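You operate a simulated robot arm through the tools that you are given. There is no shell and no other tool.

Carry out the task below with a simulated two-armed robot. There is one attempt and no reset: what you move stays moved.

TASK
Tape the silver fitting 2 turns, screw it into the clamped block and dab it orange.
Fine: tape it in the black stand before you screw it in, dab it after; leave the block clamped; put the orange marker back. Set down upright: orange marker.

The check looks at the end state, three seconds after you hand in, the way a careful person would. Anything else that was tipped, shoved, dropped, spilled or broken makes it a failure.

THE ROBOT
Two 7-joint arms with two-finger grippers on one trunk that stands fixed in place. Base frame: the origin is at the foot of the trunk, x ahead of it, y to its left, z up. Units: mm, rad, N and s.
The left shoulder is at [97, 216, 1174], the right one opposite. With the tool pointing down near the work surface each hand reaches from about 320 to 880 mm from the base axis, measured 20 degrees to its own side. Payload 3.43 kg a hand.
The TCP of each hand is the grasp point between the finger pads, 20 mm short of the fingertips. In the tool frame z runs along the fingers and y along their closing line. The gripper opens to 124 mm. The gripper's body begins 93 mm behind the TCP.
Orientation is that of the tool frame in the base frame, as [roll, pitch, yaw] about the fixed x, y, z axes, in that order (R = Rz(yaw) Ry(pitch) Rx(roll)). With the fingers straight down and closing along the base's y, the tool's x points along the base's -x, its y along +y and its z along -z.

THE INTERFACE
- The arms move only by the tool drive_tool. It takes "left_moves", "right_moves" or both (then of equal length, played together; a hand with none holds still); each is a list of rows, each a list of 7 numbers: the shift along the tool's x, y, z in units of 30 mm (1.0 is 30 mm), then the turn, a rotation vector about the tool's x, y, z in units of 8 degrees (1.0 is 8 degrees), then the finger opening in mm, from 0 to 124. In form: [[dx, dy, dz, ax, ay, az, grip], ...]. A call has 1 to 20 rows; each row shifts and turns the commanded pose from where the row before left it, along the tool's axes as they then stand. A call with a number of a shift or a turn outside -1 to 1 is refused whole. Each row takes 0.2 s and may step no farther than 50 mm and 0.15 rad from the row before; otherwise, or with a gripper value out of range, the whole call is refused. Where a pose cannot be reached the arm comes as near as it can. A force on the tool above 40 N (or 10 N above the force at the start of the call, whichever is more), or a blocked arm, ends the call early, and 0.2 s more pass. The fingers move at their own pace (about 72 mm/s each) and stop on an object; they squeeze with about 36 N. The grip force told is the motor's: it shows also when the fingers shut on nothing. Time passes only in rows, and 0.2 s behind the last, so rows that do not move let the fingers close. It gives the time, the measured TCP pose, the force on the tool (base axes), the opening and the grip force at its end, in the units of the frame above (readings bear some noise), with the torque about the TCP (base axes, N m) and any sound that the robot's microphone picked up.
- Cameras (640 x 400 px; columns grow to the right, rows downward): "scene" is now at [234.7, 48, 1324]; the picture's right is [0.46, -0.89, 0.00], its down [-0.61, -0.31, -0.73] and it looks along [0.65, 0.33, -0.68] (base axes); focal length 217 px, centre (320, 200). "left" rides on the left gripper at [82, -14, -140] in its tool frame; the picture's right is [0.16, 0.99, 0.00], its down [-0.83, 0.14, -0.54] and it looks along [-0.53, 0.09, 0.84] (tool axes); focal length 243 px, centre (320, 200). "right" rides on the right gripper at [82, 14, -140] in its tool frame; the picture's right is [-0.17, 0.99, 0.00], its down [-0.83, -0.14, -0.54] and it looks along [-0.53, -0.09, 0.84] (tool axes); focal length 243 px, centre (320, 200). There is no depth. A picture from a camera that has moved, and an enlarged one, comes with that camera's place and axes in the base frame and with its lens. The place of the scene camera against the robot may be out by one fixed shift of up to 18 mm in any direction.
- grab_frame(camera): a new picture of that camera. No time passes.
- slide_trunk(by): slides the trunk up (or, below 0, down) by that many mm; the arms and the scene camera ride with it, the base frame stays. It gives what a move gives, with no picture.
- aim_head(pan, tilt): turns the head with the scene camera to pan (to the left, within 1.396 rad either way) and tilt (down, from -0.506 to 1.204), counted from straight ahead of the robot. It gives what a move gives.
- close_up(camera, box): a new picture of the part [left, top, right, bottom] of that camera's present view, enlarged. No time passes.
- job_done(): hands the job in; it is judged then, once.

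Places have to be worked out from the pictures, the camera data and where the tool is seen. Open the grippers and draw the arms clear of the work before you hand the job in, unless the task says otherwise.

The tools are called after ">>>" as a command line: name --argument value ..., lists and objects as JSON in quotes. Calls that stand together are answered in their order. drive_tool: Moves the arms, as the interface text tells. Its arguments: {"type":"object","properties":{"left_moves":{"type":"array","items":{"type":"array","items":{"type":"number"}}},"right_moves":{"type":"array","items":{"type":"array","items":{"type":"number"}}}},"required":[]} The other tools are called the same way: slide_trunk (by) slides the trunk up or down; aim_head (pan, tilt) turns the head that bears the scene camera; grab_frame (camera) takes a picture; close_up (camera, box) takes an enlarged picture of a part of a camera's view; job_done () hands the job in.

At the start:

```text
time_s: 0.0
left_position: [449.0, 551.0, 1165.0]
left_orientation: [3.142, 0.0, 3.142]
left_contact_force: [0.3, 0.6, 0.9]
left_torque: [0.01, 0.01, 0.0]
left_grip_width: 123.8
left_gripper_force: 0.0
right_position: [512.4, 15.5, 1043.6]
right_orientation: [-3.141, 0.002, 3.14]
right_contact_force: [0.1, -0.1, 0.4]
right_torque: [-0.02, 0.03, 0.0]
right_grip_width: 124.0
right_gripper_force: 0.0
trunk travel left (down, up): [-325.0, 266.0]
head pan, tilt: [0.475, 0.752]
```

scene: 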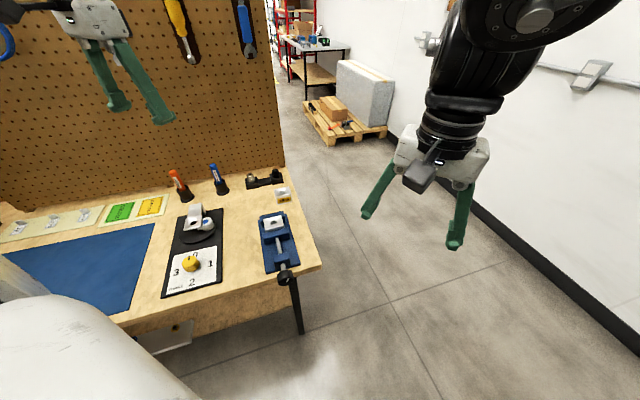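
right: 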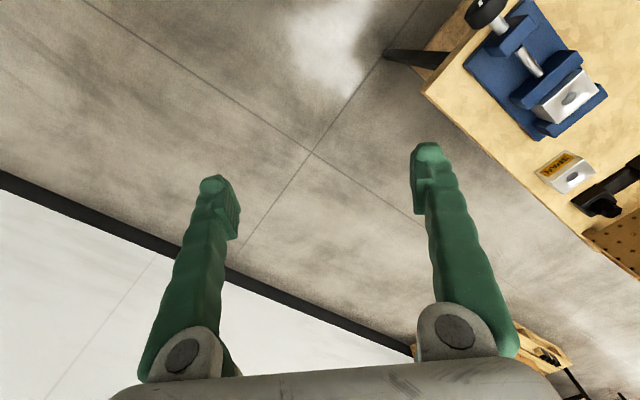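
left: 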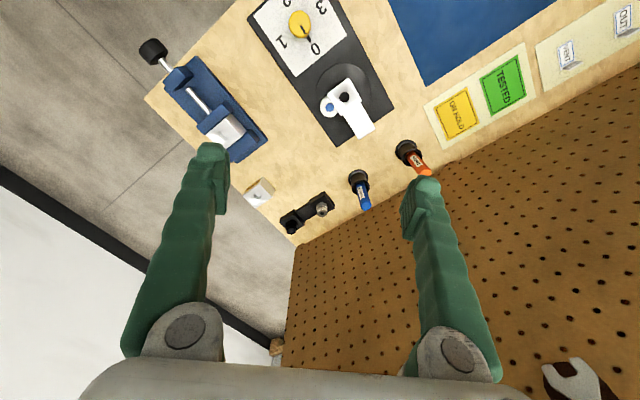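

I start by looking closely at the bench: the vise, the taping machine with its dial, the black stand, and the markers.

>>> close_up --camera "scene" --box '[140, 150, 320, 310]'

>>> close_up --camera "left" --box '[130, 0, 450, 250]'

>>> close_up --camera "right" --box '[420, 0, 640, 250]'

>>> close_up --camera "scene" --box '[0, 150, 180, 310]'

```text
2.50 times, centred on (230, 230) of scene
camera zoom: at [234.7, 48.0, 1324.0], right [0.46, -0.89, 0.0], down [-0.61, -0.31, -0.73], along [0.65, 0.33, -0.68], focal length 542 px, centre (545, 125)
```

zoom: 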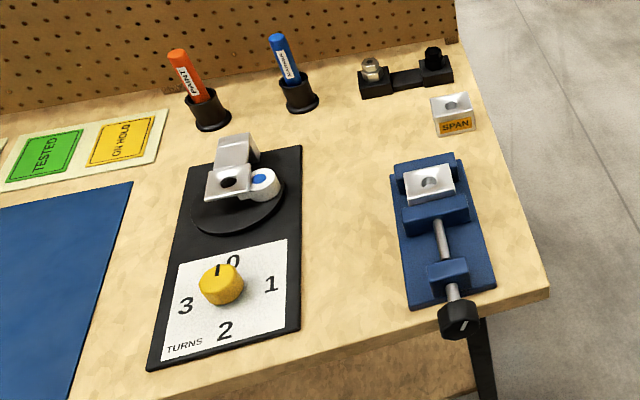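

```text
1.60 times, centred on (290, 125) of left
camera zoom: at [365.5, 537.6, 1305.2], right [-0.17, 0.99, 0.0], down [0.83, 0.14, 0.54], along [0.53, 0.09, -0.84], focal length 388 px, centre (368, 320)
```

zoom: 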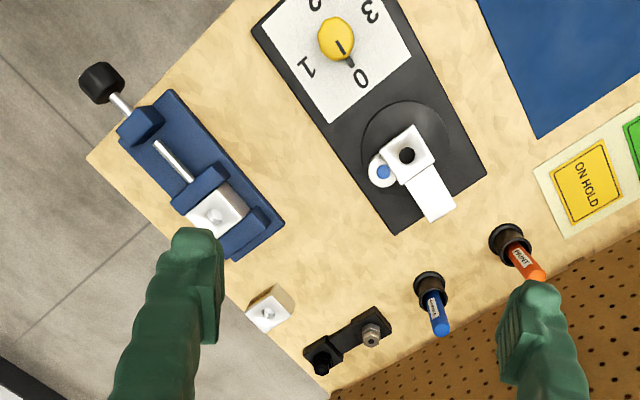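

```text
1.60 times, centred on (530, 125) of right
camera zoom: at [430.7, 27.8, 1184.6], right [0.17, 0.99, 0.0], down [0.83, -0.14, 0.54], along [0.53, -0.09, -0.84], focal length 388 px, centre (-16, 320)
```

zoom: 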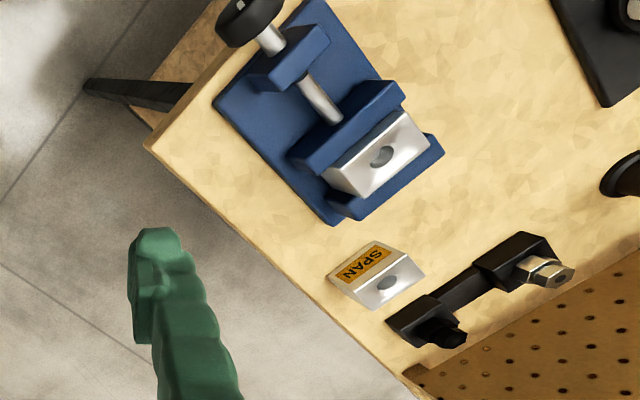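

```text
2.50 times, centred on (90, 230) of scene
camera zoom: at [234.7, 48.0, 1324.0], right [0.46, -0.89, 0.0], down [-0.61, -0.31, -0.73], along [0.65, 0.33, -0.68], focal length 542 px, centre (895, 125)
```

zoom: 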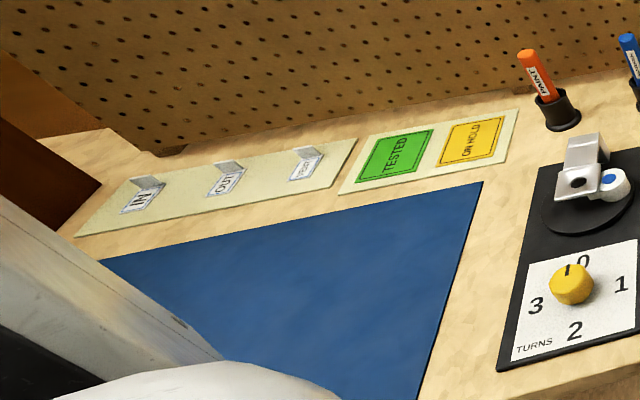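

The bench carries a rack with silver and black fittings, a vise, a taping stand with a turns dial, and markers. I zoom in further on each of these before moving.

>>> close_up --camera "scene" --box '[155, 190, 235, 240]'

>>> close_up --camera "scene" --box '[240, 160, 300, 198]'

>>> close_up --camera "left" --box '[310, 60, 410, 150]'

>>> close_up --camera "left" --box '[270, 150, 450, 250]'

>>> close_up --camera "right" --box '[540, 110, 640, 220]'

>>> close_up --camera "left" --box '[130, 30, 290, 130]'

```text
8.00 times, centred on (195, 215) of scene
camera zoom: at [234.7, 48.0, 1324.0], right [0.46, -0.89, 0.0], down [-0.61, -0.31, -0.73], along [0.65, 0.33, -0.68], focal length 1736 px, centre (1320, 80)
```

zoom: 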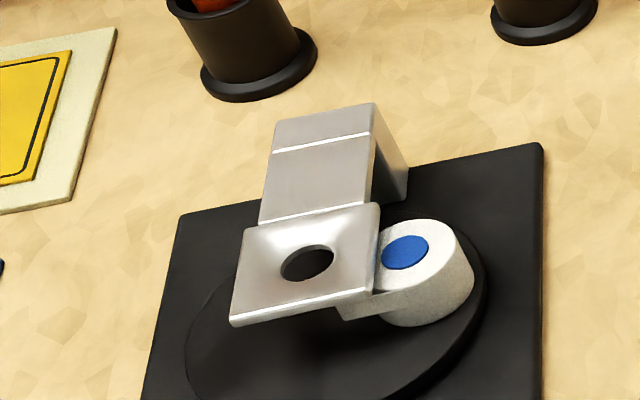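

```text
10.53 times, centred on (270, 179) of scene
camera zoom: at [234.7, 48.0, 1324.0], right [0.46, -0.89, 0.0], down [-0.61, -0.31, -0.73], along [0.65, 0.33, -0.68], focal length 2284 px, centre (846, 421)
```

zoom: 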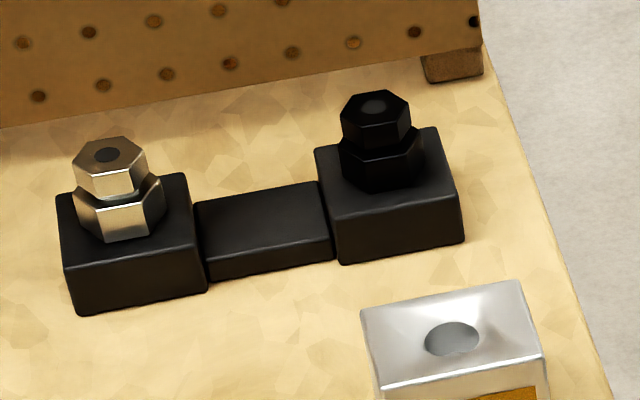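

```text
4.44 times, centred on (360, 105) of left
camera zoom: at [365.5, 537.6, 1305.2], right [-0.17, 0.99, 0.0], down [0.83, 0.14, 0.54], along [0.53, 0.09, -0.84], focal length 1078 px, centre (142, 622)
```

zoom: 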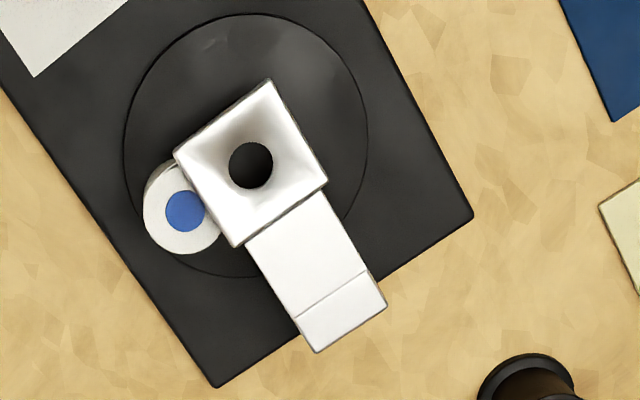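

```text
3.56 times, centred on (360, 200) of left
camera zoom: at [365.5, 537.6, 1305.2], right [-0.17, 0.99, 0.0], down [0.83, 0.14, 0.54], along [0.53, 0.09, -0.84], focal length 863 px, centre (178, 200)
```

zoom: 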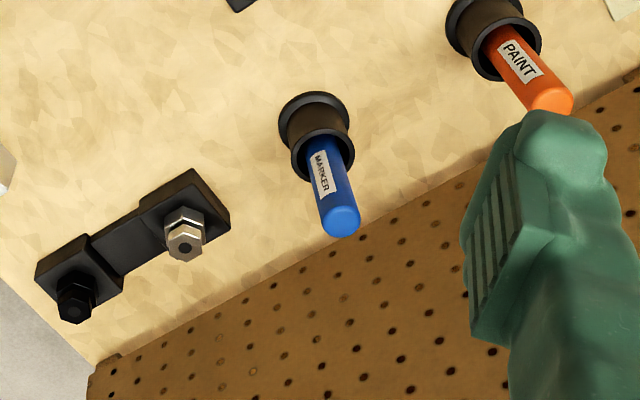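

```text
3.64 times, centred on (590, 165) of right
camera zoom: at [430.7, 27.8, 1184.6], right [0.17, 0.99, 0.0], down [0.83, -0.14, 0.54], along [0.53, -0.09, -0.84], focal length 882 px, centre (-662, 327)
```

zoom: 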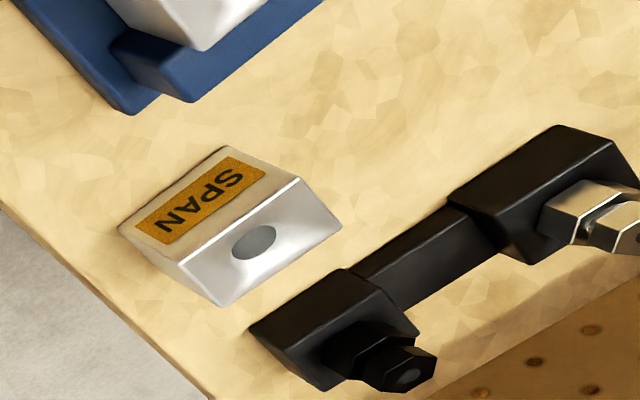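

```text
4.00 times, centred on (210, 80) of left
camera zoom: at [365.5, 537.6, 1305.2], right [-0.17, 0.99, 0.0], down [0.83, 0.14, 0.54], along [0.53, 0.09, -0.84], focal length 970 px, centre (760, 680)
```

zoom: 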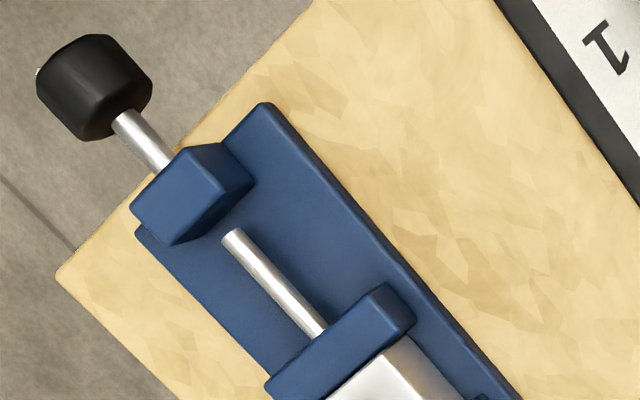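

The taping stand has a funnel-shaped seat with a tape roll beside it and a turns dial at 0. The bench is turned about 46° to the base. I turn the left hand to match the bench and lower it over the taping stand for a closer look.

>>> drive_tool --left_moves '[[0, 0, 0, 0, 0, -0.958, 124], [0, 0, 0, 0, 0, -0.958, 124], [0, 0, 0, 0, 0, -0.958, 124], [0, 0, 0, 0, 0, -0.958, 124], [0, 0, 0, 0, 0, -0.958, 124], [0, 0, 0, 0, 0, -0.958, 124], [0.24, 0.225, 0.7, 0, 0, 0, 124], [0.24, 0.225, 0.7, 0, 0, 0, 124], [0.24, 0.225, 0.7, 0, 0, 0, 124], [0.24, 0.225, 0.7, 0, 0, 0, 124], [0.24, 0.225, 0.7, 0, 0, 0, 124], [0.24, 0.225, 0.7, 0, 0, 0, 124]]'

>>> grab_frame --camera "left"

>>> grab_frame --camera "scene"

```text
time_s: 2.6
left_position: [385.9, 548.1, 1037.5]
left_orientation: [-3.14, -0.002, -2.339]
left_contact_force: [-0.2, 0.3, 0.9]
left_torque: [-0.05, -0.03, 0.01]
left_grip_width: 124.1
left_gripper_force: 0.1
right_position: [513.8, 16.8, 1044.0]
right_orientation: [3.141, 0.0, -3.14]
right_contact_force: [0.1, -0.8, 1.0]
right_torque: [-0.02, 0.0, -0.03]
right_grip_width: 124.0
right_gripper_force: 0.1
trunk travel left (down, up): [-325.0, 266.0]
head pan, tilt: [0.475, 0.752]
```

```text
taken
camera left: at [339.6, 480.5, 1177.8], right [-0.82, 0.57, 0.0], down [0.48, 0.69, 0.54], along [0.31, 0.44, -0.84], focal length 243 px, centre (320, 200)
```

left: 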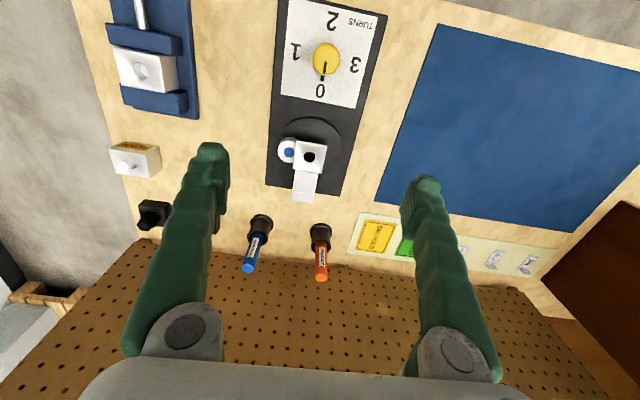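

```text
taken
camera scene: at [234.6, 48.8, 1324.0], right [0.46, -0.89, 0.0], down [-0.61, -0.31, -0.73], along [0.65, 0.33, -0.68], focal length 217 px, centre (320, 200)
```

scene: 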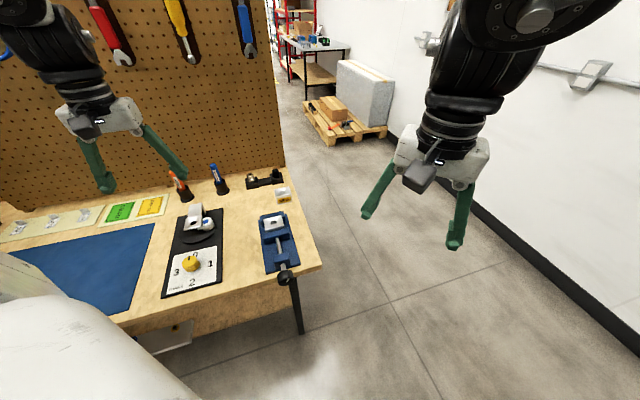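

The bench axes now line up roughly with the picture. I take close-ups from this pose so I can triangulate against the earlier view.

>>> close_up --camera "left" --box '[260, 0, 400, 88]'

>>> close_up --camera "left" --box '[250, 110, 370, 210]'

>>> close_up --camera "left" --box '[230, 200, 350, 290]'

>>> close_up --camera "left" --box '[90, 0, 210, 120]'

>>> close_up --camera "left" --box '[90, 120, 250, 240]'

```text
4.55 times, centred on (330, 44) of left
camera zoom: at [339.6, 480.5, 1177.8], right [-0.82, 0.57, 0.0], down [0.48, 0.69, 0.54], along [0.31, 0.44, -0.84], focal length 1103 px, centre (274, 909)
```

zoom: 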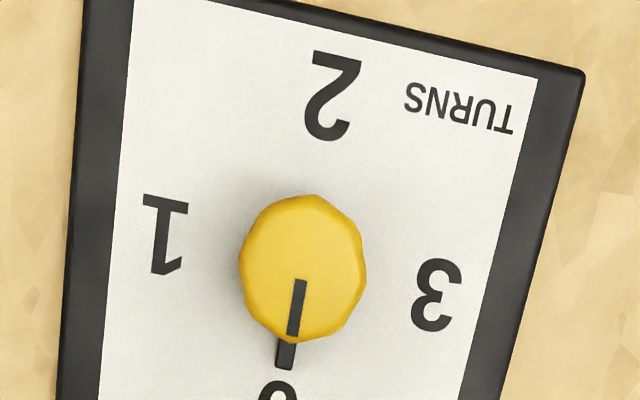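

```text
4.00 times, centred on (310, 160) of left
camera zoom: at [339.6, 480.5, 1177.8], right [-0.82, 0.57, 0.0], down [0.48, 0.69, 0.54], along [0.31, 0.44, -0.84], focal length 970 px, centre (360, 360)
```

zoom: 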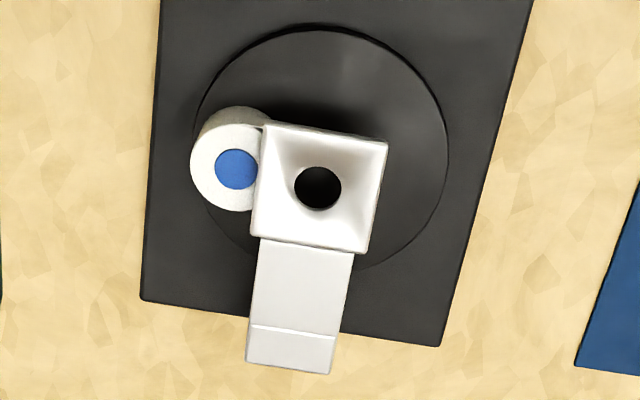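

```text
4.44 times, centred on (290, 245) of left
camera zoom: at [339.6, 480.5, 1177.8], right [-0.82, 0.57, 0.0], down [0.48, 0.69, 0.54], along [0.31, 0.44, -0.84], focal length 1078 px, centre (453, 0)
```

zoom: 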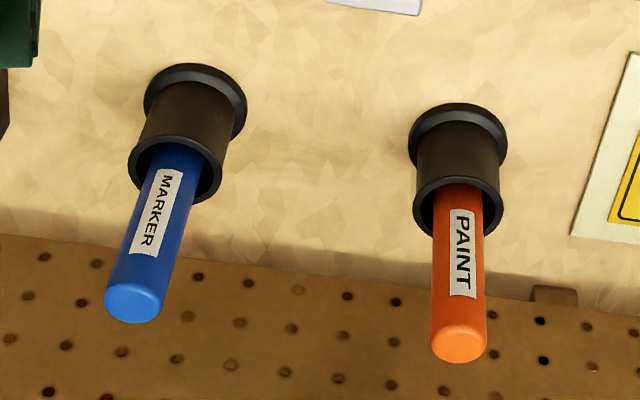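

```text
3.33 times, centred on (150, 60) of left
camera zoom: at [339.6, 480.5, 1177.8], right [-0.82, 0.57, 0.0], down [0.48, 0.69, 0.54], along [0.31, 0.44, -0.84], focal length 809 px, centre (887, 667)
```

zoom: 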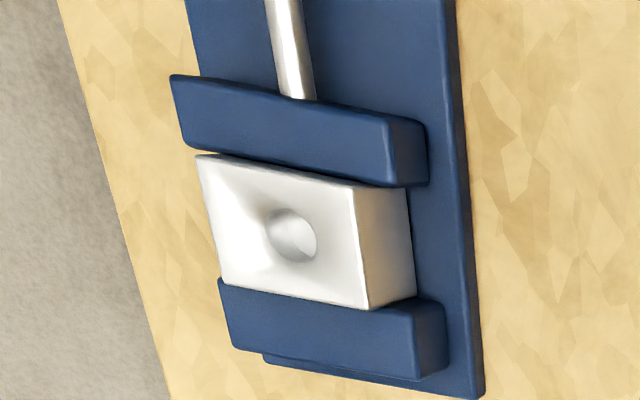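

```text
3.33 times, centred on (170, 180) of left
camera zoom: at [339.6, 480.5, 1177.8], right [-0.82, 0.57, 0.0], down [0.48, 0.69, 0.54], along [0.31, 0.44, -0.84], focal length 809 px, centre (820, 267)
```

zoom: 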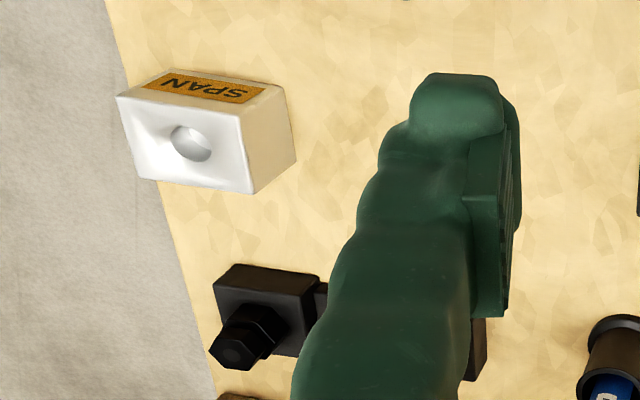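

Triangulation puts the taping seat near (441, 598, 804), the knob near (341, 499, ~785), the orange marker vertical at (529, 760) with its top at about 897, and the bench top near z 762. I move the left hand above the dial for a closer look.

>>> drive_tool --left_moves '[[0.44, 0, 0.9, 0, 0, 0, 124], [0.44, 0, 0.9, 0, 0, 0, 124], [0.44, 0, 0.9, 0, 0, 0, 124], [0.44, 0, 0.9, 0, 0, 0, 124], [0.44, 0, 0.9, 0, 0, 0, 124], [0, 0, 0, 0, 0, 0, 124]]'

>>> grab_frame --camera "left"

>>> close_up --camera "scene" --box '[120, 140, 300, 310]'

```text
time_s: 4.0
left_position: [368.0, 540.0, 1003.2]
left_orientation: [-3.141, 0.0, -2.339]
left_contact_force: [-0.2, -0.3, 0.4]
left_torque: [0.0, -0.01, -0.03]
left_grip_width: 124.2
left_gripper_force: 0.0
left hand out of reach, approached as far as the arm can: row 2, 3, 4, 5
right_position: [512.9, 15.8, 1044.4]
right_orientation: [3.141, 0.0, 3.141]
right_contact_force: [-0.3, -0.1, 0.4]
right_torque: [0.04, 0.01, 0.0]
right_grip_width: 124.3
right_gripper_force: 0.0
trunk travel left (down, up): [-325.0, 266.0]
head pan, tilt: [0.475, 0.752]
```

```text
taken
camera left: at [319.9, 473.3, 1142.0], right [-0.82, 0.57, 0.0], down [0.48, 0.69, 0.54], along [0.31, 0.44, -0.84], focal length 243 px, centre (320, 200)
```

left: 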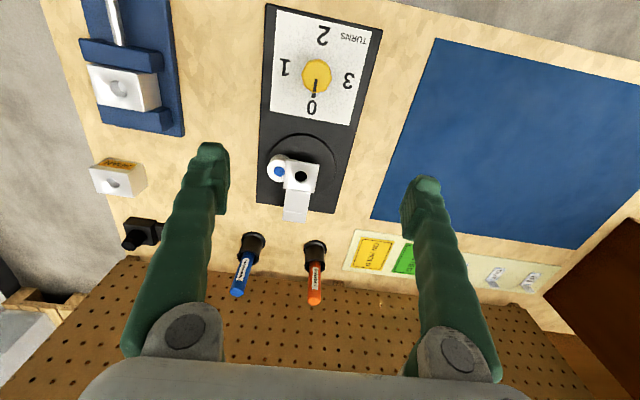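

```text
2.35 times, centred on (210, 225) of scene
camera zoom: at [234.7, 48.1, 1324.0], right [0.46, -0.89, 0.0], down [-0.61, -0.31, -0.73], along [0.65, 0.33, -0.68], focal length 510 px, centre (579, 141)
```

zoom: 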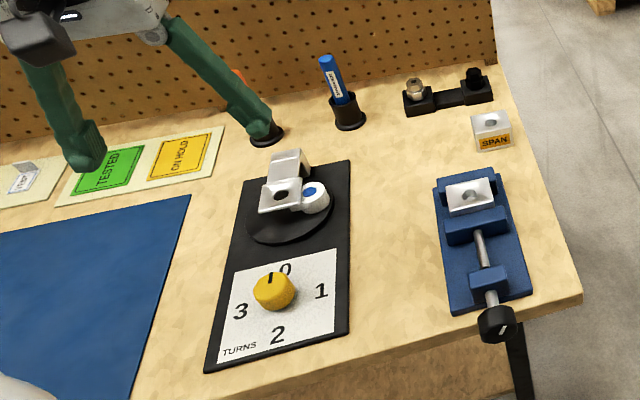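

The arm reports out of reach with this yaw at this spot. I turn the hand back the other way (clockwise from above) and try again to find which yaw the wrist allows here.

>>> drive_tool --left_moves '[[0, 0, 0, 0, 0, 0.95, 124], [0, 0, 0, 0, 0, 0.95, 124], [0, 0, 0, 0, 0, 0.95, 124], [0, 0, 0, 0, 0, 0.95, 124], [0, 0, 0, 0, 0, 0.95, 124], [0, 0, 0, 0, 0, 0.95, 124], [0, 0, 0, 0, 0, 0, 124]]'

```text
time_s: 5.6
left_position: [366.0, 540.5, 1001.5]
left_orientation: [-3.141, -0.001, -3.136]
left_contact_force: [-1.2, 1.4, -0.2]
left_torque: [0.02, -0.01, -0.01]
left_grip_width: 124.1
left_gripper_force: 0.0
right_position: [512.9, 14.3, 1044.3]
right_orientation: [-3.141, 0.0, -3.14]
right_contact_force: [0.3, -0.1, -0.6]
right_torque: [-0.03, 0.0, 0.03]
right_grip_width: 124.1
right_gripper_force: 0.2
trunk travel left (down, up): [-325.0, 266.0]
head pan, tilt: [0.475, 0.752]
```

>>> drive_tool --left_moves '[[0.167, -0.273, 0.667, 0, 0, 0, 124], [0.167, -0.273, 0.667, 0, 0, 0, 124], [0.167, -0.273, 0.667, 0, 0, 0, 124], [0.167, -0.273, 0.667, 0, 0, 0, 124], [0.167, -0.273, 0.667, 0, 0, 0, 124], [0, 0, 0, 0, 0, 0, 124]]'

>>> grab_frame --camera "left"

```text
time_s: 7.0
left_position: [339.7, 499.1, 902.0]
left_orientation: [-3.141, -0.001, -3.135]
left_contact_force: [0.0, -1.1, -0.1]
left_torque: [0.02, -0.04, 0.0]
left_grip_width: 123.9
left_gripper_force: 0.0
right_position: [512.4, 15.0, 1043.4]
right_orientation: [-3.141, 0.0, 3.14]
right_contact_force: [-0.1, 1.0, -0.1]
right_torque: [0.04, -0.01, 0.0]
right_grip_width: 124.0
right_gripper_force: 0.2
trunk travel left (down, up): [-325.0, 266.0]
head pan, tilt: [0.475, 0.752]
```

```text
taken
camera left: at [259.3, 484.9, 1041.7], right [-0.17, 0.98, 0.0], down [0.83, 0.15, 0.54], along [0.53, 0.09, -0.84], focal length 243 px, centre (320, 200)
```

left: 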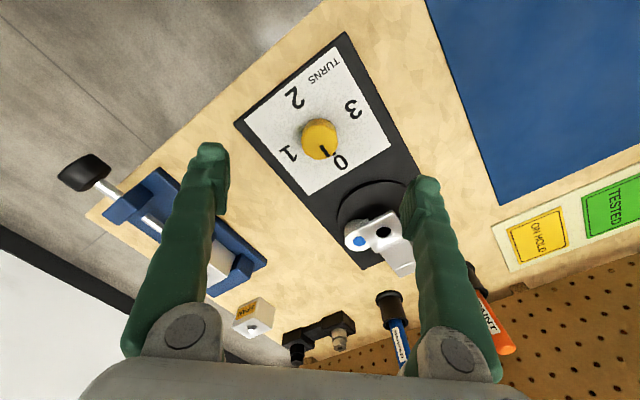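

This yaw is reachable here. I test how far the wrist can turn clockwise seen from above (the tightening direction) at this safe height.

>>> drive_tool --left_moves '[[0, 0, 0, 0, 0, 1, 124], [0, 0, 0, 0, 0, 1, 124], [0, 0, 0, 0, 0, 1, 124], [0, 0, 0, 0, 0, 1, 124], [0, 0, 0, 0, 0, 1, 124], [0, 0, 0, 0, 0, 1, 124], [0, 0, 0, 0, 0, 1, 124], [0, 0, 0, 0, 0, 1, 124], [0, 0, 0, 0, 0, 1, 124], [0, 0, 0, 0, 0, 1, 124], [0, 0, 0, 0, 0, 1, 124], [0, 0, 0, 0, 0, 1, 124], [0, 0, 0, 0, 0, 1, 124], [0, 0, 0, 0, 0, 1, 124], [0, 0, 0, 0, 0, 1, 124], [0, 0, 0, 0, 0, 1, 124], [0, 0, 0, 0, 0, 1, 124], [0, 0, 0, 0, 0, 1, 124], [0, 0, 0, 0, 0, 1, 124], [0, 0, 0, 0, 0, 1, 124]]'

>>> grab_frame --camera "left"

```text
time_s: 11.2
left_position: [340.1, 499.4, 901.3]
left_orientation: [3.141, 0.002, 0.355]
left_contact_force: [-0.6, 0.1, 0.2]
left_torque: [-0.02, 0.03, 0.01]
left_grip_width: 124.1
left_gripper_force: 0.0
right_position: [511.8, 15.1, 1045.4]
right_orientation: [-3.141, 0.001, -3.141]
right_contact_force: [0.8, 0.1, -0.7]
right_torque: [0.01, 0.02, 0.0]
right_grip_width: 124.0
right_gripper_force: 0.0
trunk travel left (down, up): [-325.0, 266.0]
head pan, tilt: [0.475, 0.752]
```

```text
taken
camera left: at [413.4, 541.0, 1041.8], right [0.5, -0.87, 0.0], down [-0.73, -0.42, 0.54], along [-0.47, -0.27, -0.84], focal length 243 px, centre (320, 200)
```

left: 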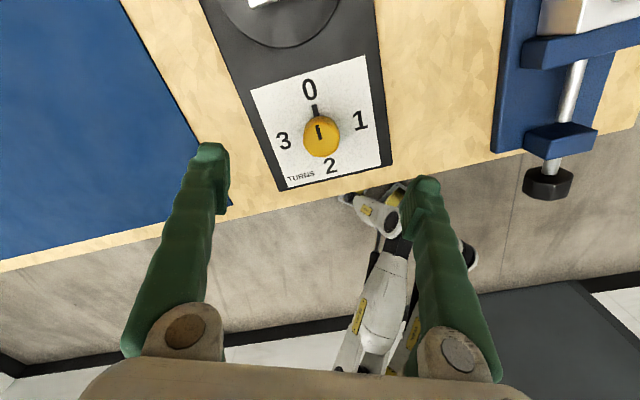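

The wrist turned 160° with no trouble, and from this side the knob shows clearly. I keep turning to find the far limit.

>>> drive_tool --left_moves '[[0, 0, 0, 0, 0, 1, 124], [0, 0, 0, 0, 0, 1, 124], [0, 0, 0, 0, 0, 1, 124], [0, 0, 0, 0, 0, 1, 124], [0, 0, 0, 0, 0, 1, 124], [0, 0, 0, 0, 0, 1, 124], [0, 0, 0, 0, 0, 1, 124], [0, 0, 0, 0, 0, 1, 124], [0, 0, 0, 0, 0, 1, 124], [0, 0, 0, 0, 0, 1, 124], [0, 0, 0, 0, 0, 1, 124], [0, 0, 0, 0, 0, 1, 124], [0, 0, 0, 0, 0, 1, 124], [0, 0, 0, 0, 0, 1, 124], [0, 0, 0, 0, 0, 1, 124], [0, 0, 0, 0, 0, 1, 124]]'

>>> close_up --camera "left" --box '[200, 0, 440, 150]'

```text
time_s: 14.6
left_position: [341.5, 499.5, 902.6]
left_orientation: [3.14, -0.002, -1.88]
left_contact_force: [-0.5, -0.5, 0.1]
left_torque: [-0.02, 0.02, -0.01]
left_grip_width: 124.0
left_gripper_force: 0.1
right_position: [512.1, 15.6, 1043.5]
right_orientation: [3.142, 0.0, 3.14]
right_contact_force: [0.2, -0.1, 0.1]
right_torque: [0.0, -0.01, 0.0]
right_grip_width: 124.1
right_gripper_force: 0.1
trunk travel left (down, up): [-325.0, 266.0]
head pan, tilt: [0.475, 0.752]
```

```text
2.67 times, centred on (320, 75) of left
camera zoom: at [329.9, 417.7, 1042.0], right [-0.99, 0.14, 0.0], down [0.12, 0.83, 0.54], along [0.08, 0.53, -0.84], focal length 647 px, centre (320, 533)
```

zoom: 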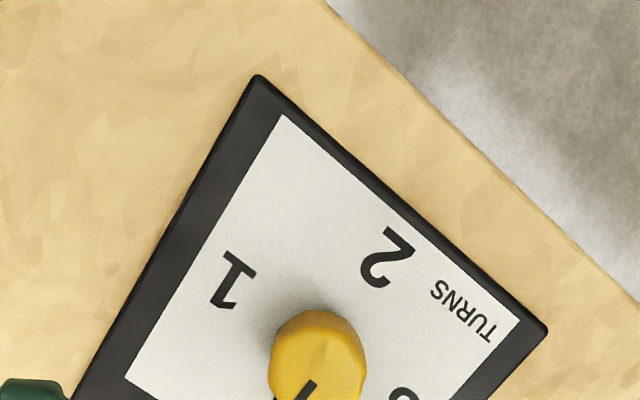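

The wrist covers at least yaw 180° to −108°, and two views put the knob top at about (342, 499, 782). I check that −135° is reachable, so I can grasp with the fingers across the pointer at 45° and turn 180° clockwise.

>>> drive_tool --left_moves '[[0, 0, 0, 0, 0, 0.9, 124], [0, 0, 0, 0, 0, 0.9, 124], [0, 0, 0, 0, 0, 0.9, 124], [0, 0, 0, 0, 0, 0.9, 124], [0, 0, 0, 0, 0, 0.9, 124], [0, 0, 0, 0, 0, 0, 124]]'

>>> close_up --camera "scene" --box '[160, 240, 230, 300]'

```text
time_s: 16.0
left_position: [346.2, 452.5, 907.5]
left_orientation: [3.135, 0.005, -2.496]
left_contact_force: [-0.9, -1.3, -0.6]
left_torque: [0.01, -0.01, -0.01]
left_grip_width: 124.0
left_gripper_force: 0.0
left hand out of reach, approached as far as the arm can: row 4, 5
right_position: [513.1, 15.2, 1044.1]
right_orientation: [-3.14, 0.001, -3.139]
right_contact_force: [-0.5, -0.2, 0.3]
right_torque: [0.02, -0.06, 0.02]
right_grip_width: 124.0
right_gripper_force: 0.0
trunk travel left (down, up): [-325.0, 266.0]
head pan, tilt: [0.475, 0.752]
```

```text
6.67 times, centred on (195, 270) of scene
camera zoom: at [234.6, 48.7, 1324.0], right [0.46, -0.89, 0.0], down [-0.61, -0.31, -0.73], along [0.65, 0.33, -0.68], focal length 1446 px, centre (1153, -267)
```

zoom: 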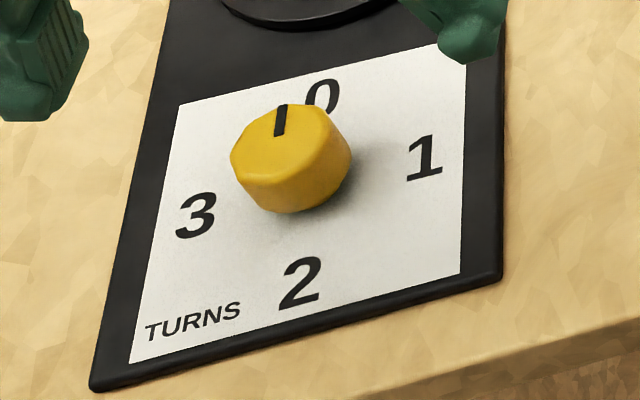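

The limit is near −130°, so I will grasp the knob at yaw 60° and finish at −120°, which keeps the fingers clear of the pointer. I turn back to yaw 60° first.

>>> drive_tool --left_moves '[[0, 0, 0, 0, 0, -1, 124], [0, 0, 0, 0, 0, -1, 124], [0, 0, 0, 0, 0, -1, 124], [0, 0, 0, 0, 0, -1, 124], [0, 0, 0, 0, 0, -1, 124], [0, 0, 0, 0, 0, -1, 124], [0, 0, 0, 0, 0, -1, 124], [0, 0, 0, 0, 0, -1, 124], [0, 0, 0, 0, 0, -1, 124], [0, 0, 0, 0, 0, -1, 124], [0, 0, 0, 0, 0, -1, 124], [0, 0, 0, 0, 0, -1, 124], [0, 0, 0, 0, 0, -1, 124], [0, 0, 0, 0, 0, -1, 124], [0, 0, 0, 0, 0, -1, 124], [0, 0, 0, 0, 0, -1, 124], [0, 0, 0, 0, 0, -1, 124], [0, 0, 0, 0, 0, -1, 124], [0, 0, 0, 0, 0, -1, 124], [0, 0, 0, 0, 0, -1, 124]]'

>>> drive_tool --left_moves '[[0, 0, 0, 0, 0, -0.9, 124], [0, 0, 0, 0, 0, -0.9, 124], [0, 0, 0, 0, 0, -0.9, 124], [0, 0, 0, 0, 0, -0.9, 124], [0, 0, 0, 0, 0, -0.9, 124], [0, 0, 0, 0, 0, -0.9, 124], [0, 0, 0, 0, 0, 0, 124]]'

```text
time_s: 20.2
left_position: [345.9, 450.6, 905.2]
left_orientation: [3.141, 0.0, 0.291]
left_contact_force: [-0.9, -0.2, 0.1]
left_torque: [0.0, -0.04, -0.03]
left_grip_width: 123.9
left_gripper_force: 0.0
right_position: [513.0, 15.2, 1044.3]
right_orientation: [3.141, 0.001, -3.14]
right_contact_force: [-0.4, -0.1, -0.5]
right_torque: [0.02, 0.0, 0.0]
right_grip_width: 123.9
right_gripper_force: 0.1
trunk travel left (down, up): [-325.0, 266.0]
head pan, tilt: [0.475, 0.752]
```

```text
time_s: 21.8
left_position: [346.2, 452.3, 906.3]
left_orientation: [-3.141, 0.001, 1.042]
left_contact_force: [-0.9, -0.5, 0.1]
left_torque: [0.01, -0.01, 0.02]
left_grip_width: 124.0
left_gripper_force: 0.0
right_position: [512.0, 14.2, 1043.6]
right_orientation: [3.14, 0.001, -3.141]
right_contact_force: [0.1, -0.9, -0.6]
right_torque: [0.02, 0.04, 0.01]
right_grip_width: 123.9
right_gripper_force: 0.0
trunk travel left (down, up): [-325.0, 266.0]
head pan, tilt: [0.475, 0.752]
```

>>> drive_tool --left_moves '[[0.436, -0.303, 0.844, 0, 0, 0, 124], [0.436, -0.303, 0.844, 0, 0, 0, 124], [0.436, -0.303, 0.844, 0, 0, 0, 90], [0, 0, 0, 0, 0, 0, 90], [0, 0, 0, 0, 0, 0, 90]]'

>>> grab_frame --camera "left"

>>> close_up --camera "scene" --box '[140, 220, 250, 300]'

```text
time_s: 23.0
left_position: [342.8, 501.2, 829.3]
left_orientation: [3.141, -0.001, 1.041]
left_contact_force: [-0.1, 0.5, -0.1]
left_torque: [0.05, 0.01, 0.01]
left_grip_width: 90.0
left_gripper_force: 0.0
right_position: [513.5, 15.9, 1044.7]
right_orientation: [3.14, -0.001, 3.141]
right_contact_force: [-1.5, -0.4, 0.2]
right_torque: [-0.01, -0.01, 0.04]
right_grip_width: 123.7
right_gripper_force: 0.0
trunk travel left (down, up): [-325.0, 266.0]
head pan, tilt: [0.475, 0.752]
```

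```text
taken
camera left: at [372.1, 579.0, 969.5], right [0.93, -0.36, 0.0], down [-0.3, -0.79, 0.54], along [-0.19, -0.5, -0.84], focal length 243 px, centre (320, 200)
```

left: 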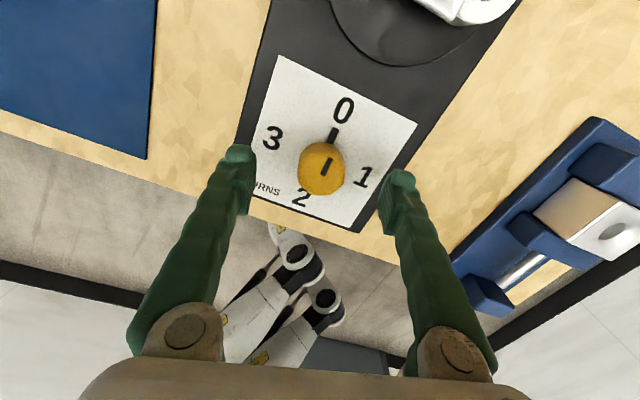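

```text
5.00 times, centred on (195, 260) of scene
camera zoom: at [234.7, 48.2, 1324.0], right [0.46, -0.89, 0.0], down [-0.61, -0.31, -0.73], along [0.65, 0.33, -0.68], focal length 1085 px, centre (945, -100)
```

zoom: 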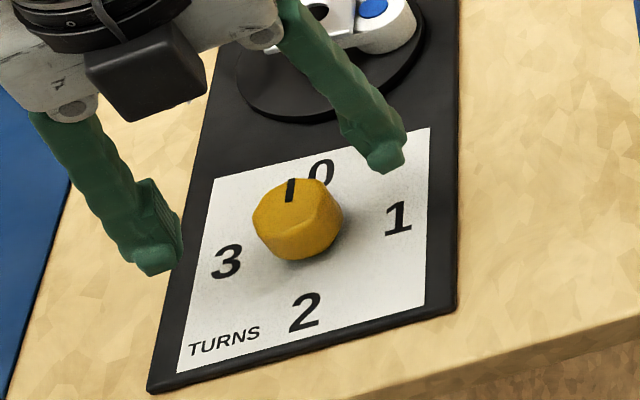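

The knob sits centred between the open fingers. I lower so the tips come just above the label, and close on the knob.

>>> drive_tool --left_moves '[[0, 0, 0.7, 0, 0, 0, 70], [0, 0, 0.7, 0, 0, 0, 60], [0, 0, 0, 0, 0, 0, 60]]'

>>> grab_frame --camera "left"

>>> close_up --camera "scene" --box '[140, 220, 250, 300]'

```text
time_s: 23.8
left_position: [341.1, 501.7, 788.2]
left_orientation: [3.14, -0.002, 1.039]
left_contact_force: [-4.2, 3.6, 13.1]
left_torque: [0.01, 0.05, 0.15]
left_grip_width: 59.9
left_gripper_force: 0.1
right_position: [510.6, 14.0, 1044.4]
right_orientation: [3.139, 0.001, -3.141]
right_contact_force: [0.5, -0.4, 0.4]
right_torque: [0.0, 0.02, 0.03]
right_grip_width: 124.1
right_gripper_force: 0.0
trunk travel left (down, up): [-325.0, 266.0]
head pan, tilt: [0.475, 0.752]
```

```text
taken
camera left: at [371.9, 579.0, 928.1], right [0.93, -0.36, 0.0], down [-0.3, -0.79, 0.54], along [-0.19, -0.5, -0.84], focal length 243 px, centre (320, 200)
```

left: 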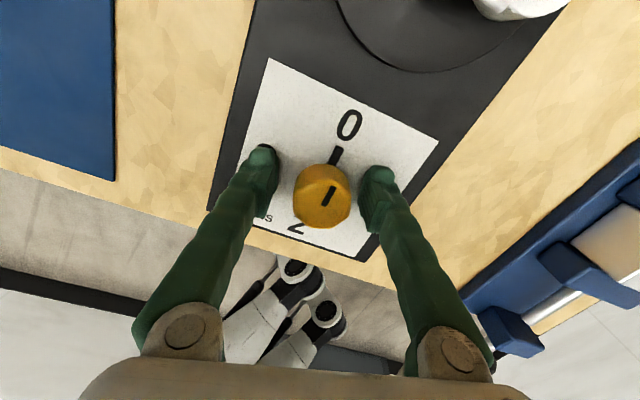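

```text
5.00 times, centred on (195, 260) of scene
camera zoom: at [233.8, 47.6, 1324.3], right [0.46, -0.89, 0.0], down [-0.61, -0.31, -0.73], along [0.65, 0.33, -0.68], focal length 1085 px, centre (945, -100)
```

zoom: 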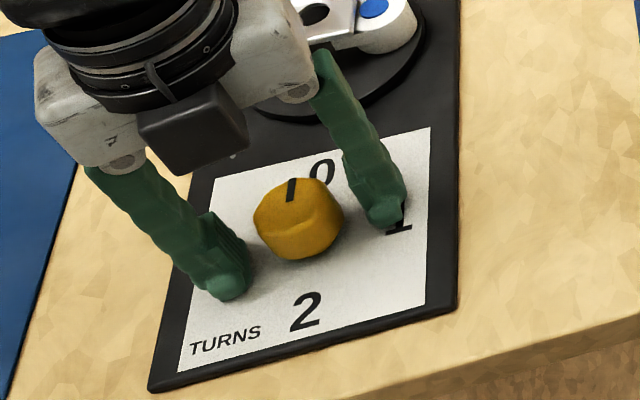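

The fingertips touch the label (13 N up), so the label is at about z 768. I raise about 4 mm and close on the knob.

>>> drive_tool --left_moves '[[0, 0, -0.12, 0, 0, 0, 60], [0, 0, 0, 0, 0, 0, 20], [0, 0, 0, 0, 0, 0, 20], [0, 0, 0, 0, 0, 0, 20]]'

>>> grab_frame --camera "left"

```text
time_s: 24.7
left_position: [344.2, 500.0, 788.1]
left_orientation: [3.137, 0.01, 1.044]
left_contact_force: [12.7, -2.2, -31.1]
left_torque: [0.34, -0.25, -0.11]
left_grip_width: 33.4
left_gripper_force: 45.0
right_position: [514.0, 17.3, 1043.0]
right_orientation: [-3.14, -0.001, 3.141]
right_contact_force: [-0.5, -0.3, 0.1]
right_torque: [-0.02, -0.03, 0.0]
right_grip_width: 124.0
right_gripper_force: 0.1
trunk travel left (down, up): [-325.0, 266.0]
head pan, tilt: [0.475, 0.752]
stopped in row 4 (left hand): the force on the tool passed its limit at 45 N (the readings are from after the stop); the commanded pose is now the measured one
```

```text
taken
camera left: at [373.1, 579.7, 927.2], right [0.94, -0.35, 0.0], down [-0.3, -0.78, 0.55], along [-0.19, -0.51, -0.84], focal length 243 px, centre (320, 200)
```

left: 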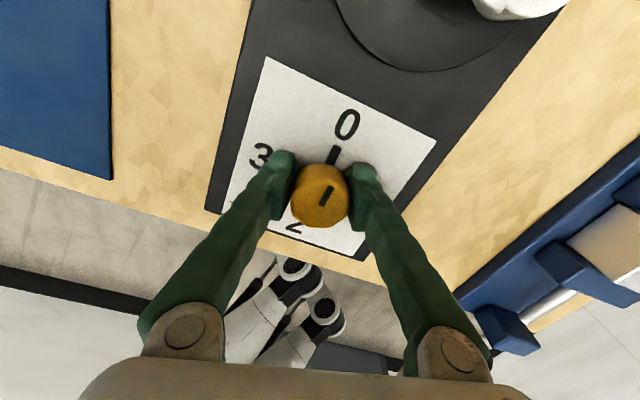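

The knob is held (33 mm wide). I let the tension settle, then start turning clockwise gently.

>>> drive_tool --left_moves '[[0, 0, 0, 0, 0, 0, 20], [0, 0, 0, 0, 0, 0, 20]]'

```text
time_s: 25.4
left_position: [344.2, 499.7, 788.2]
left_orientation: [3.138, 0.008, 1.047]
left_contact_force: [12.0, -0.8, -31.4]
left_torque: [0.68, -0.51, -0.23]
left_grip_width: 32.8
left_gripper_force: 44.8
right_position: [514.3, 17.4, 1043.2]
right_orientation: [-3.141, -0.003, -3.141]
right_contact_force: [0.4, -0.3, -0.2]
right_torque: [0.02, -0.02, 0.01]
right_grip_width: 124.2
right_gripper_force: 0.1
trunk travel left (down, up): [-325.0, 266.0]
head pan, tilt: [0.475, 0.752]
stopped in row 2 (left hand): the force on the tool passed its limit at 45 N (the readings are from after the stop); the commanded pose is now the measured one
```

The tool is still loaded downward while holding still, so I open again and look closely at how the fingers sit around the knob.

>>> drive_tool --left_moves '[[0, 0, 0, 0, 0, 0, 60], [0, 0, 0, 0, 0, 0, 60], [0, 0, 0, 0, 0, 0, 60]]'

>>> close_up --camera "left" --box '[210, 120, 450, 270]'

>>> close_up --camera "scene" --box '[160, 240, 230, 290]'

```text
time_s: 26.2
left_position: [340.1, 498.4, 789.9]
left_orientation: [3.139, 0.005, 1.042]
left_contact_force: [0.2, 0.3, 0.0]
left_torque: [0.0, -0.02, 0.02]
left_grip_width: 59.9
left_gripper_force: 0.1
right_position: [511.8, 15.2, 1044.2]
right_orientation: [-3.14, 0.0, 3.141]
right_contact_force: [0.1, -0.8, -0.2]
right_torque: [0.02, 0.0, -0.02]
right_grip_width: 124.2
right_gripper_force: 0.0
trunk travel left (down, up): [-325.0, 266.0]
head pan, tilt: [0.475, 0.752]
```

```text
2.67 times, centred on (330, 195) of left
camera zoom: at [370.8, 577.6, 929.8], right [0.94, -0.35, 0.0], down [-0.3, -0.78, 0.54], along [-0.19, -0.51, -0.84], focal length 647 px, centre (293, 213)
```

zoom: 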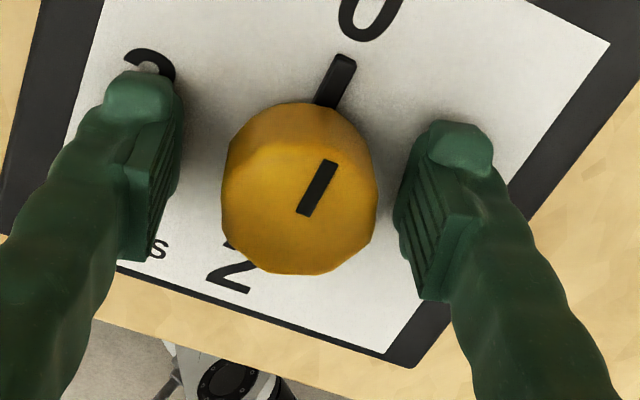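

```text
8.00 times, centred on (195, 265) of scene
camera zoom: at [234.2, 47.5, 1324.1], right [0.46, -0.89, 0.0], down [-0.61, -0.31, -0.73], along [0.65, 0.33, -0.68], focal length 1736 px, centre (1320, -320)
```

zoom: 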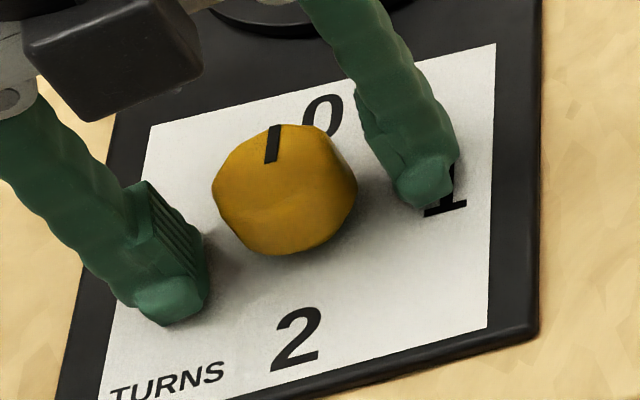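

The knob lies about 2–3 mm toward the tool's +y from the grasp centre. I shift over, raise a few millimetres, and grip again.

>>> drive_tool --left_moves '[[0.05, 0.09, -0.15, 0, 0, 0, 60], [0, 0, 0, 0, 0, 0, 60], [0, 0, 0, 0, 0, 0, 45], [0, 0, 0, 0, 0, 0, 34], [0, 0, 0, 0, 0, 0, 32]]'

>>> close_up --camera "left" --box '[210, 120, 450, 270]'

```text
time_s: 27.4
left_position: [343.8, 498.3, 794.2]
left_orientation: [-3.142, 0.006, 1.041]
left_contact_force: [-6.7, 5.3, -3.0]
left_torque: [0.21, 0.16, -0.04]
left_grip_width: 36.7
left_gripper_force: 45.5
right_position: [512.8, 16.5, 1043.8]
right_orientation: [-3.141, -0.001, 3.141]
right_contact_force: [0.7, 0.5, -0.4]
right_torque: [-0.05, -0.02, 0.02]
right_grip_width: 124.2
right_gripper_force: 0.0
trunk travel left (down, up): [-325.0, 266.0]
head pan, tilt: [0.475, 0.752]
```

```text
2.67 times, centred on (330, 195) of left
camera zoom: at [373.2, 578.6, 933.6], right [0.94, -0.35, 0.0], down [-0.3, -0.78, 0.55], along [-0.19, -0.51, -0.84], focal length 647 px, centre (293, 213)
```

zoom: 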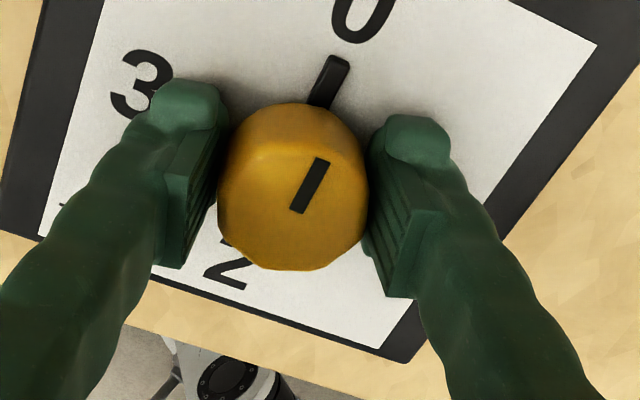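

A good grip now: 36.7 mm with low forces. I turn clockwise in small steps.

>>> drive_tool --left_moves '[[0, 0, 0, 0, 0, 0.5, 32], [0, 0, 0, 0, 0, 0.5, 32], [0, 0, 0, 0, 0, 0.5, 32], [0, 0, 0, 0, 0, 0.5, 32], [0, 0, 0, 0, 0, 0.5, 32], [0, 0, 0, 0, 0, 0.5, 32]]'

>>> close_up --camera "left" --box '[210, 120, 450, 270]'

```text
time_s: 28.8
left_position: [342.8, 499.3, 794.0]
left_orientation: [3.135, 0.006, 0.623]
left_contact_force: [-9.0, 8.5, 5.9]
left_torque: [0.14, 0.3, 0.01]
left_grip_width: 36.4
left_gripper_force: 44.9
right_position: [511.4, 16.0, 1044.7]
right_orientation: [3.141, 0.002, -3.141]
right_contact_force: [0.2, -0.4, 0.2]
right_torque: [0.02, -0.01, -0.01]
right_grip_width: 123.9
right_gripper_force: 0.0
trunk travel left (down, up): [-325.0, 266.0]
head pan, tilt: [0.475, 0.752]
```

```text
2.67 times, centred on (330, 195) of left
camera zoom: at [402.2, 559.7, 933.8], right [0.71, -0.7, 0.0], down [-0.59, -0.59, 0.54], along [-0.38, -0.39, -0.84], focal length 647 px, centre (293, 213)
```

zoom: 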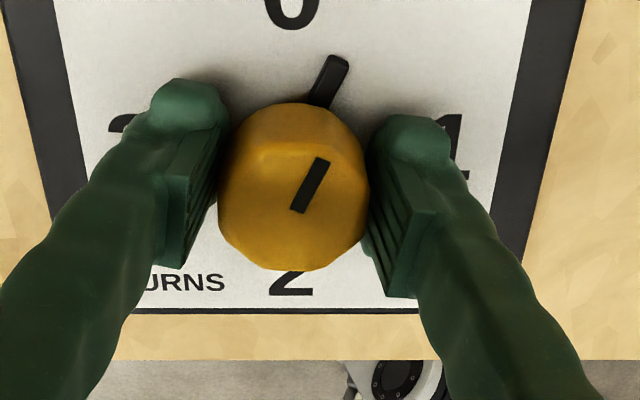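

The knob and its pointer turn together with the fingers. I continue clockwise.

>>> drive_tool --left_moves '[[0, 0, 0, 0, 0, 0.8, 32], [0, 0, 0, 0, 0, 0.8, 32], [0, 0, 0, 0, 0, 0.8, 32], [0, 0, 0, 0, 0, 0.8, 32], [0, 0, 0, 0, 0, 0.8, 32], [0, 0, 0, 0, 0, 0.8, 32], [0, 0, 0, 0, 0, 0.8, 32], [0, 0, 0, 0, 0, 0.8, 32], [0, 0, 0, 0, 0, 0.8, 32], [0, 0, 0, 0, 0, 0.8, 32], [0, 0, 0, 0, 0, 0.8, 32], [0, 0, 0, 0, 0, 0.8, 32], [0, 0, 0, 0, 0, 0.8, 32], [0, 0, 0, 0, 0, 0.8, 32], [0, 0, 0, 0, 0, 0.8, 32], [0, 0, 0, 0, 0, 0.8, 32]]'

>>> close_up --camera "left" --box '[210, 120, 450, 270]'

```text
time_s: 32.2
left_position: [343.4, 498.1, 793.7]
left_orientation: [3.136, -0.007, -1.165]
left_contact_force: [-19.3, -12.8, -19.0]
left_torque: [-0.04, 0.15, 0.04]
left_grip_width: 36.5
left_gripper_force: 45.3
right_position: [511.3, 15.8, 1044.6]
right_orientation: [3.141, 0.002, 3.141]
right_contact_force: [0.2, 0.6, -0.4]
right_torque: [-0.02, 0.03, -0.01]
right_grip_width: 124.0
right_gripper_force: 0.0
trunk travel left (down, up): [-325.0, 266.0]
head pan, tilt: [0.475, 0.752]
```

```text
2.67 times, centred on (330, 195) of left
camera zoom: at [388.7, 429.4, 934.9], right [-0.84, -0.54, 0.01], down [-0.45, 0.71, 0.53], along [-0.29, 0.45, -0.85], focal length 647 px, centre (293, 213)
```

zoom: 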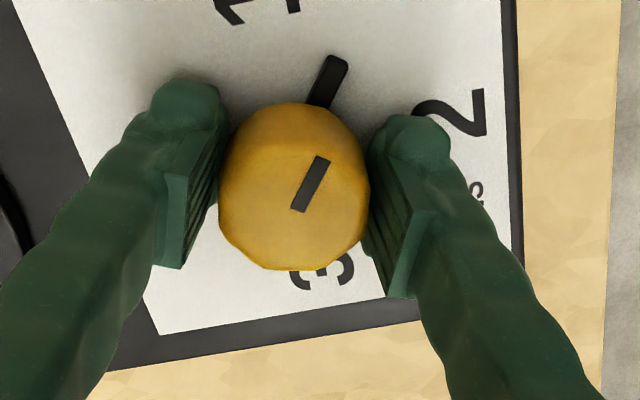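

126° have been turned and a side force has built up, so I relieve it with a small shift along the tool's +y and turn the remaining 53.6°.

>>> drive_tool --left_moves '[[0, 0.07, 0.03, 0, 0, 0.2, 32], [0, 0.03, 0, 0, 0, 0.8, 32], [0, 0.03, 0, 0, 0, 0.8, 32], [0, 0, 0, 0, 0, 0.8, 32], [0, 0, 0, 0, 0, 0.8, 32], [0, 0, 0, 0, 0, 0.8, 32]]'

>>> close_up --camera "left" --box '[210, 80, 450, 270]'

>>> close_up --camera "scene" --box '[140, 220, 250, 300]'

```text
time_s: 33.6
left_position: [341.8, 497.6, 793.4]
left_orientation: [-3.138, -0.004, -1.752]
left_contact_force: [2.1, 2.8, 8.2]
left_torque: [-0.22, -0.01, -0.04]
left_grip_width: 36.3
left_gripper_force: 44.9
right_position: [512.6, 16.2, 1045.6]
right_orientation: [3.14, -0.001, -3.141]
right_contact_force: [0.2, -0.5, -0.2]
right_torque: [0.0, 0.0, -0.01]
right_grip_width: 124.0
right_gripper_force: 0.1
trunk travel left (down, up): [-325.0, 266.0]
head pan, tilt: [0.475, 0.752]
```

```text
2.11 times, centred on (330, 175) of left
camera zoom: at [340.9, 415.5, 935.0], right [-1.0, 0.01, 0.0], down [0.01, 0.84, 0.53], along [0.01, 0.53, -0.84], focal length 511 px, centre (299, 253)
```

zoom: 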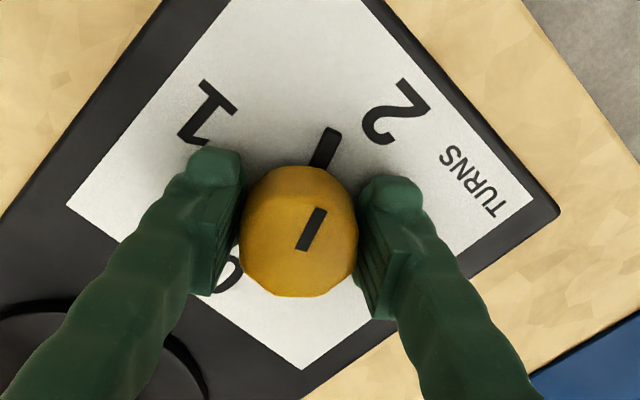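

```text
5.00 times, centred on (195, 260) of scene
camera zoom: at [234.4, 47.7, 1324.1], right [0.46, -0.89, 0.0], down [-0.61, -0.31, -0.73], along [0.65, 0.33, -0.68], focal length 1085 px, centre (945, -100)
```

zoom: 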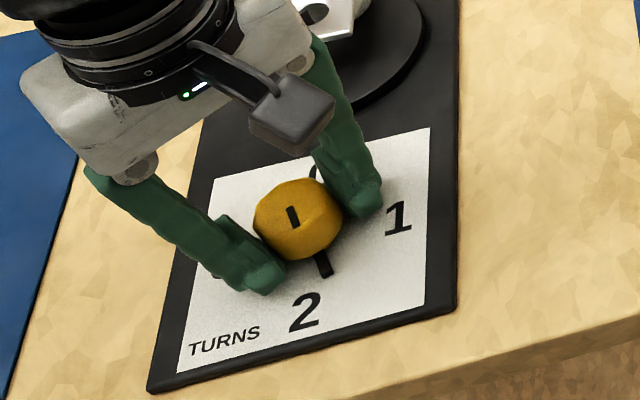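

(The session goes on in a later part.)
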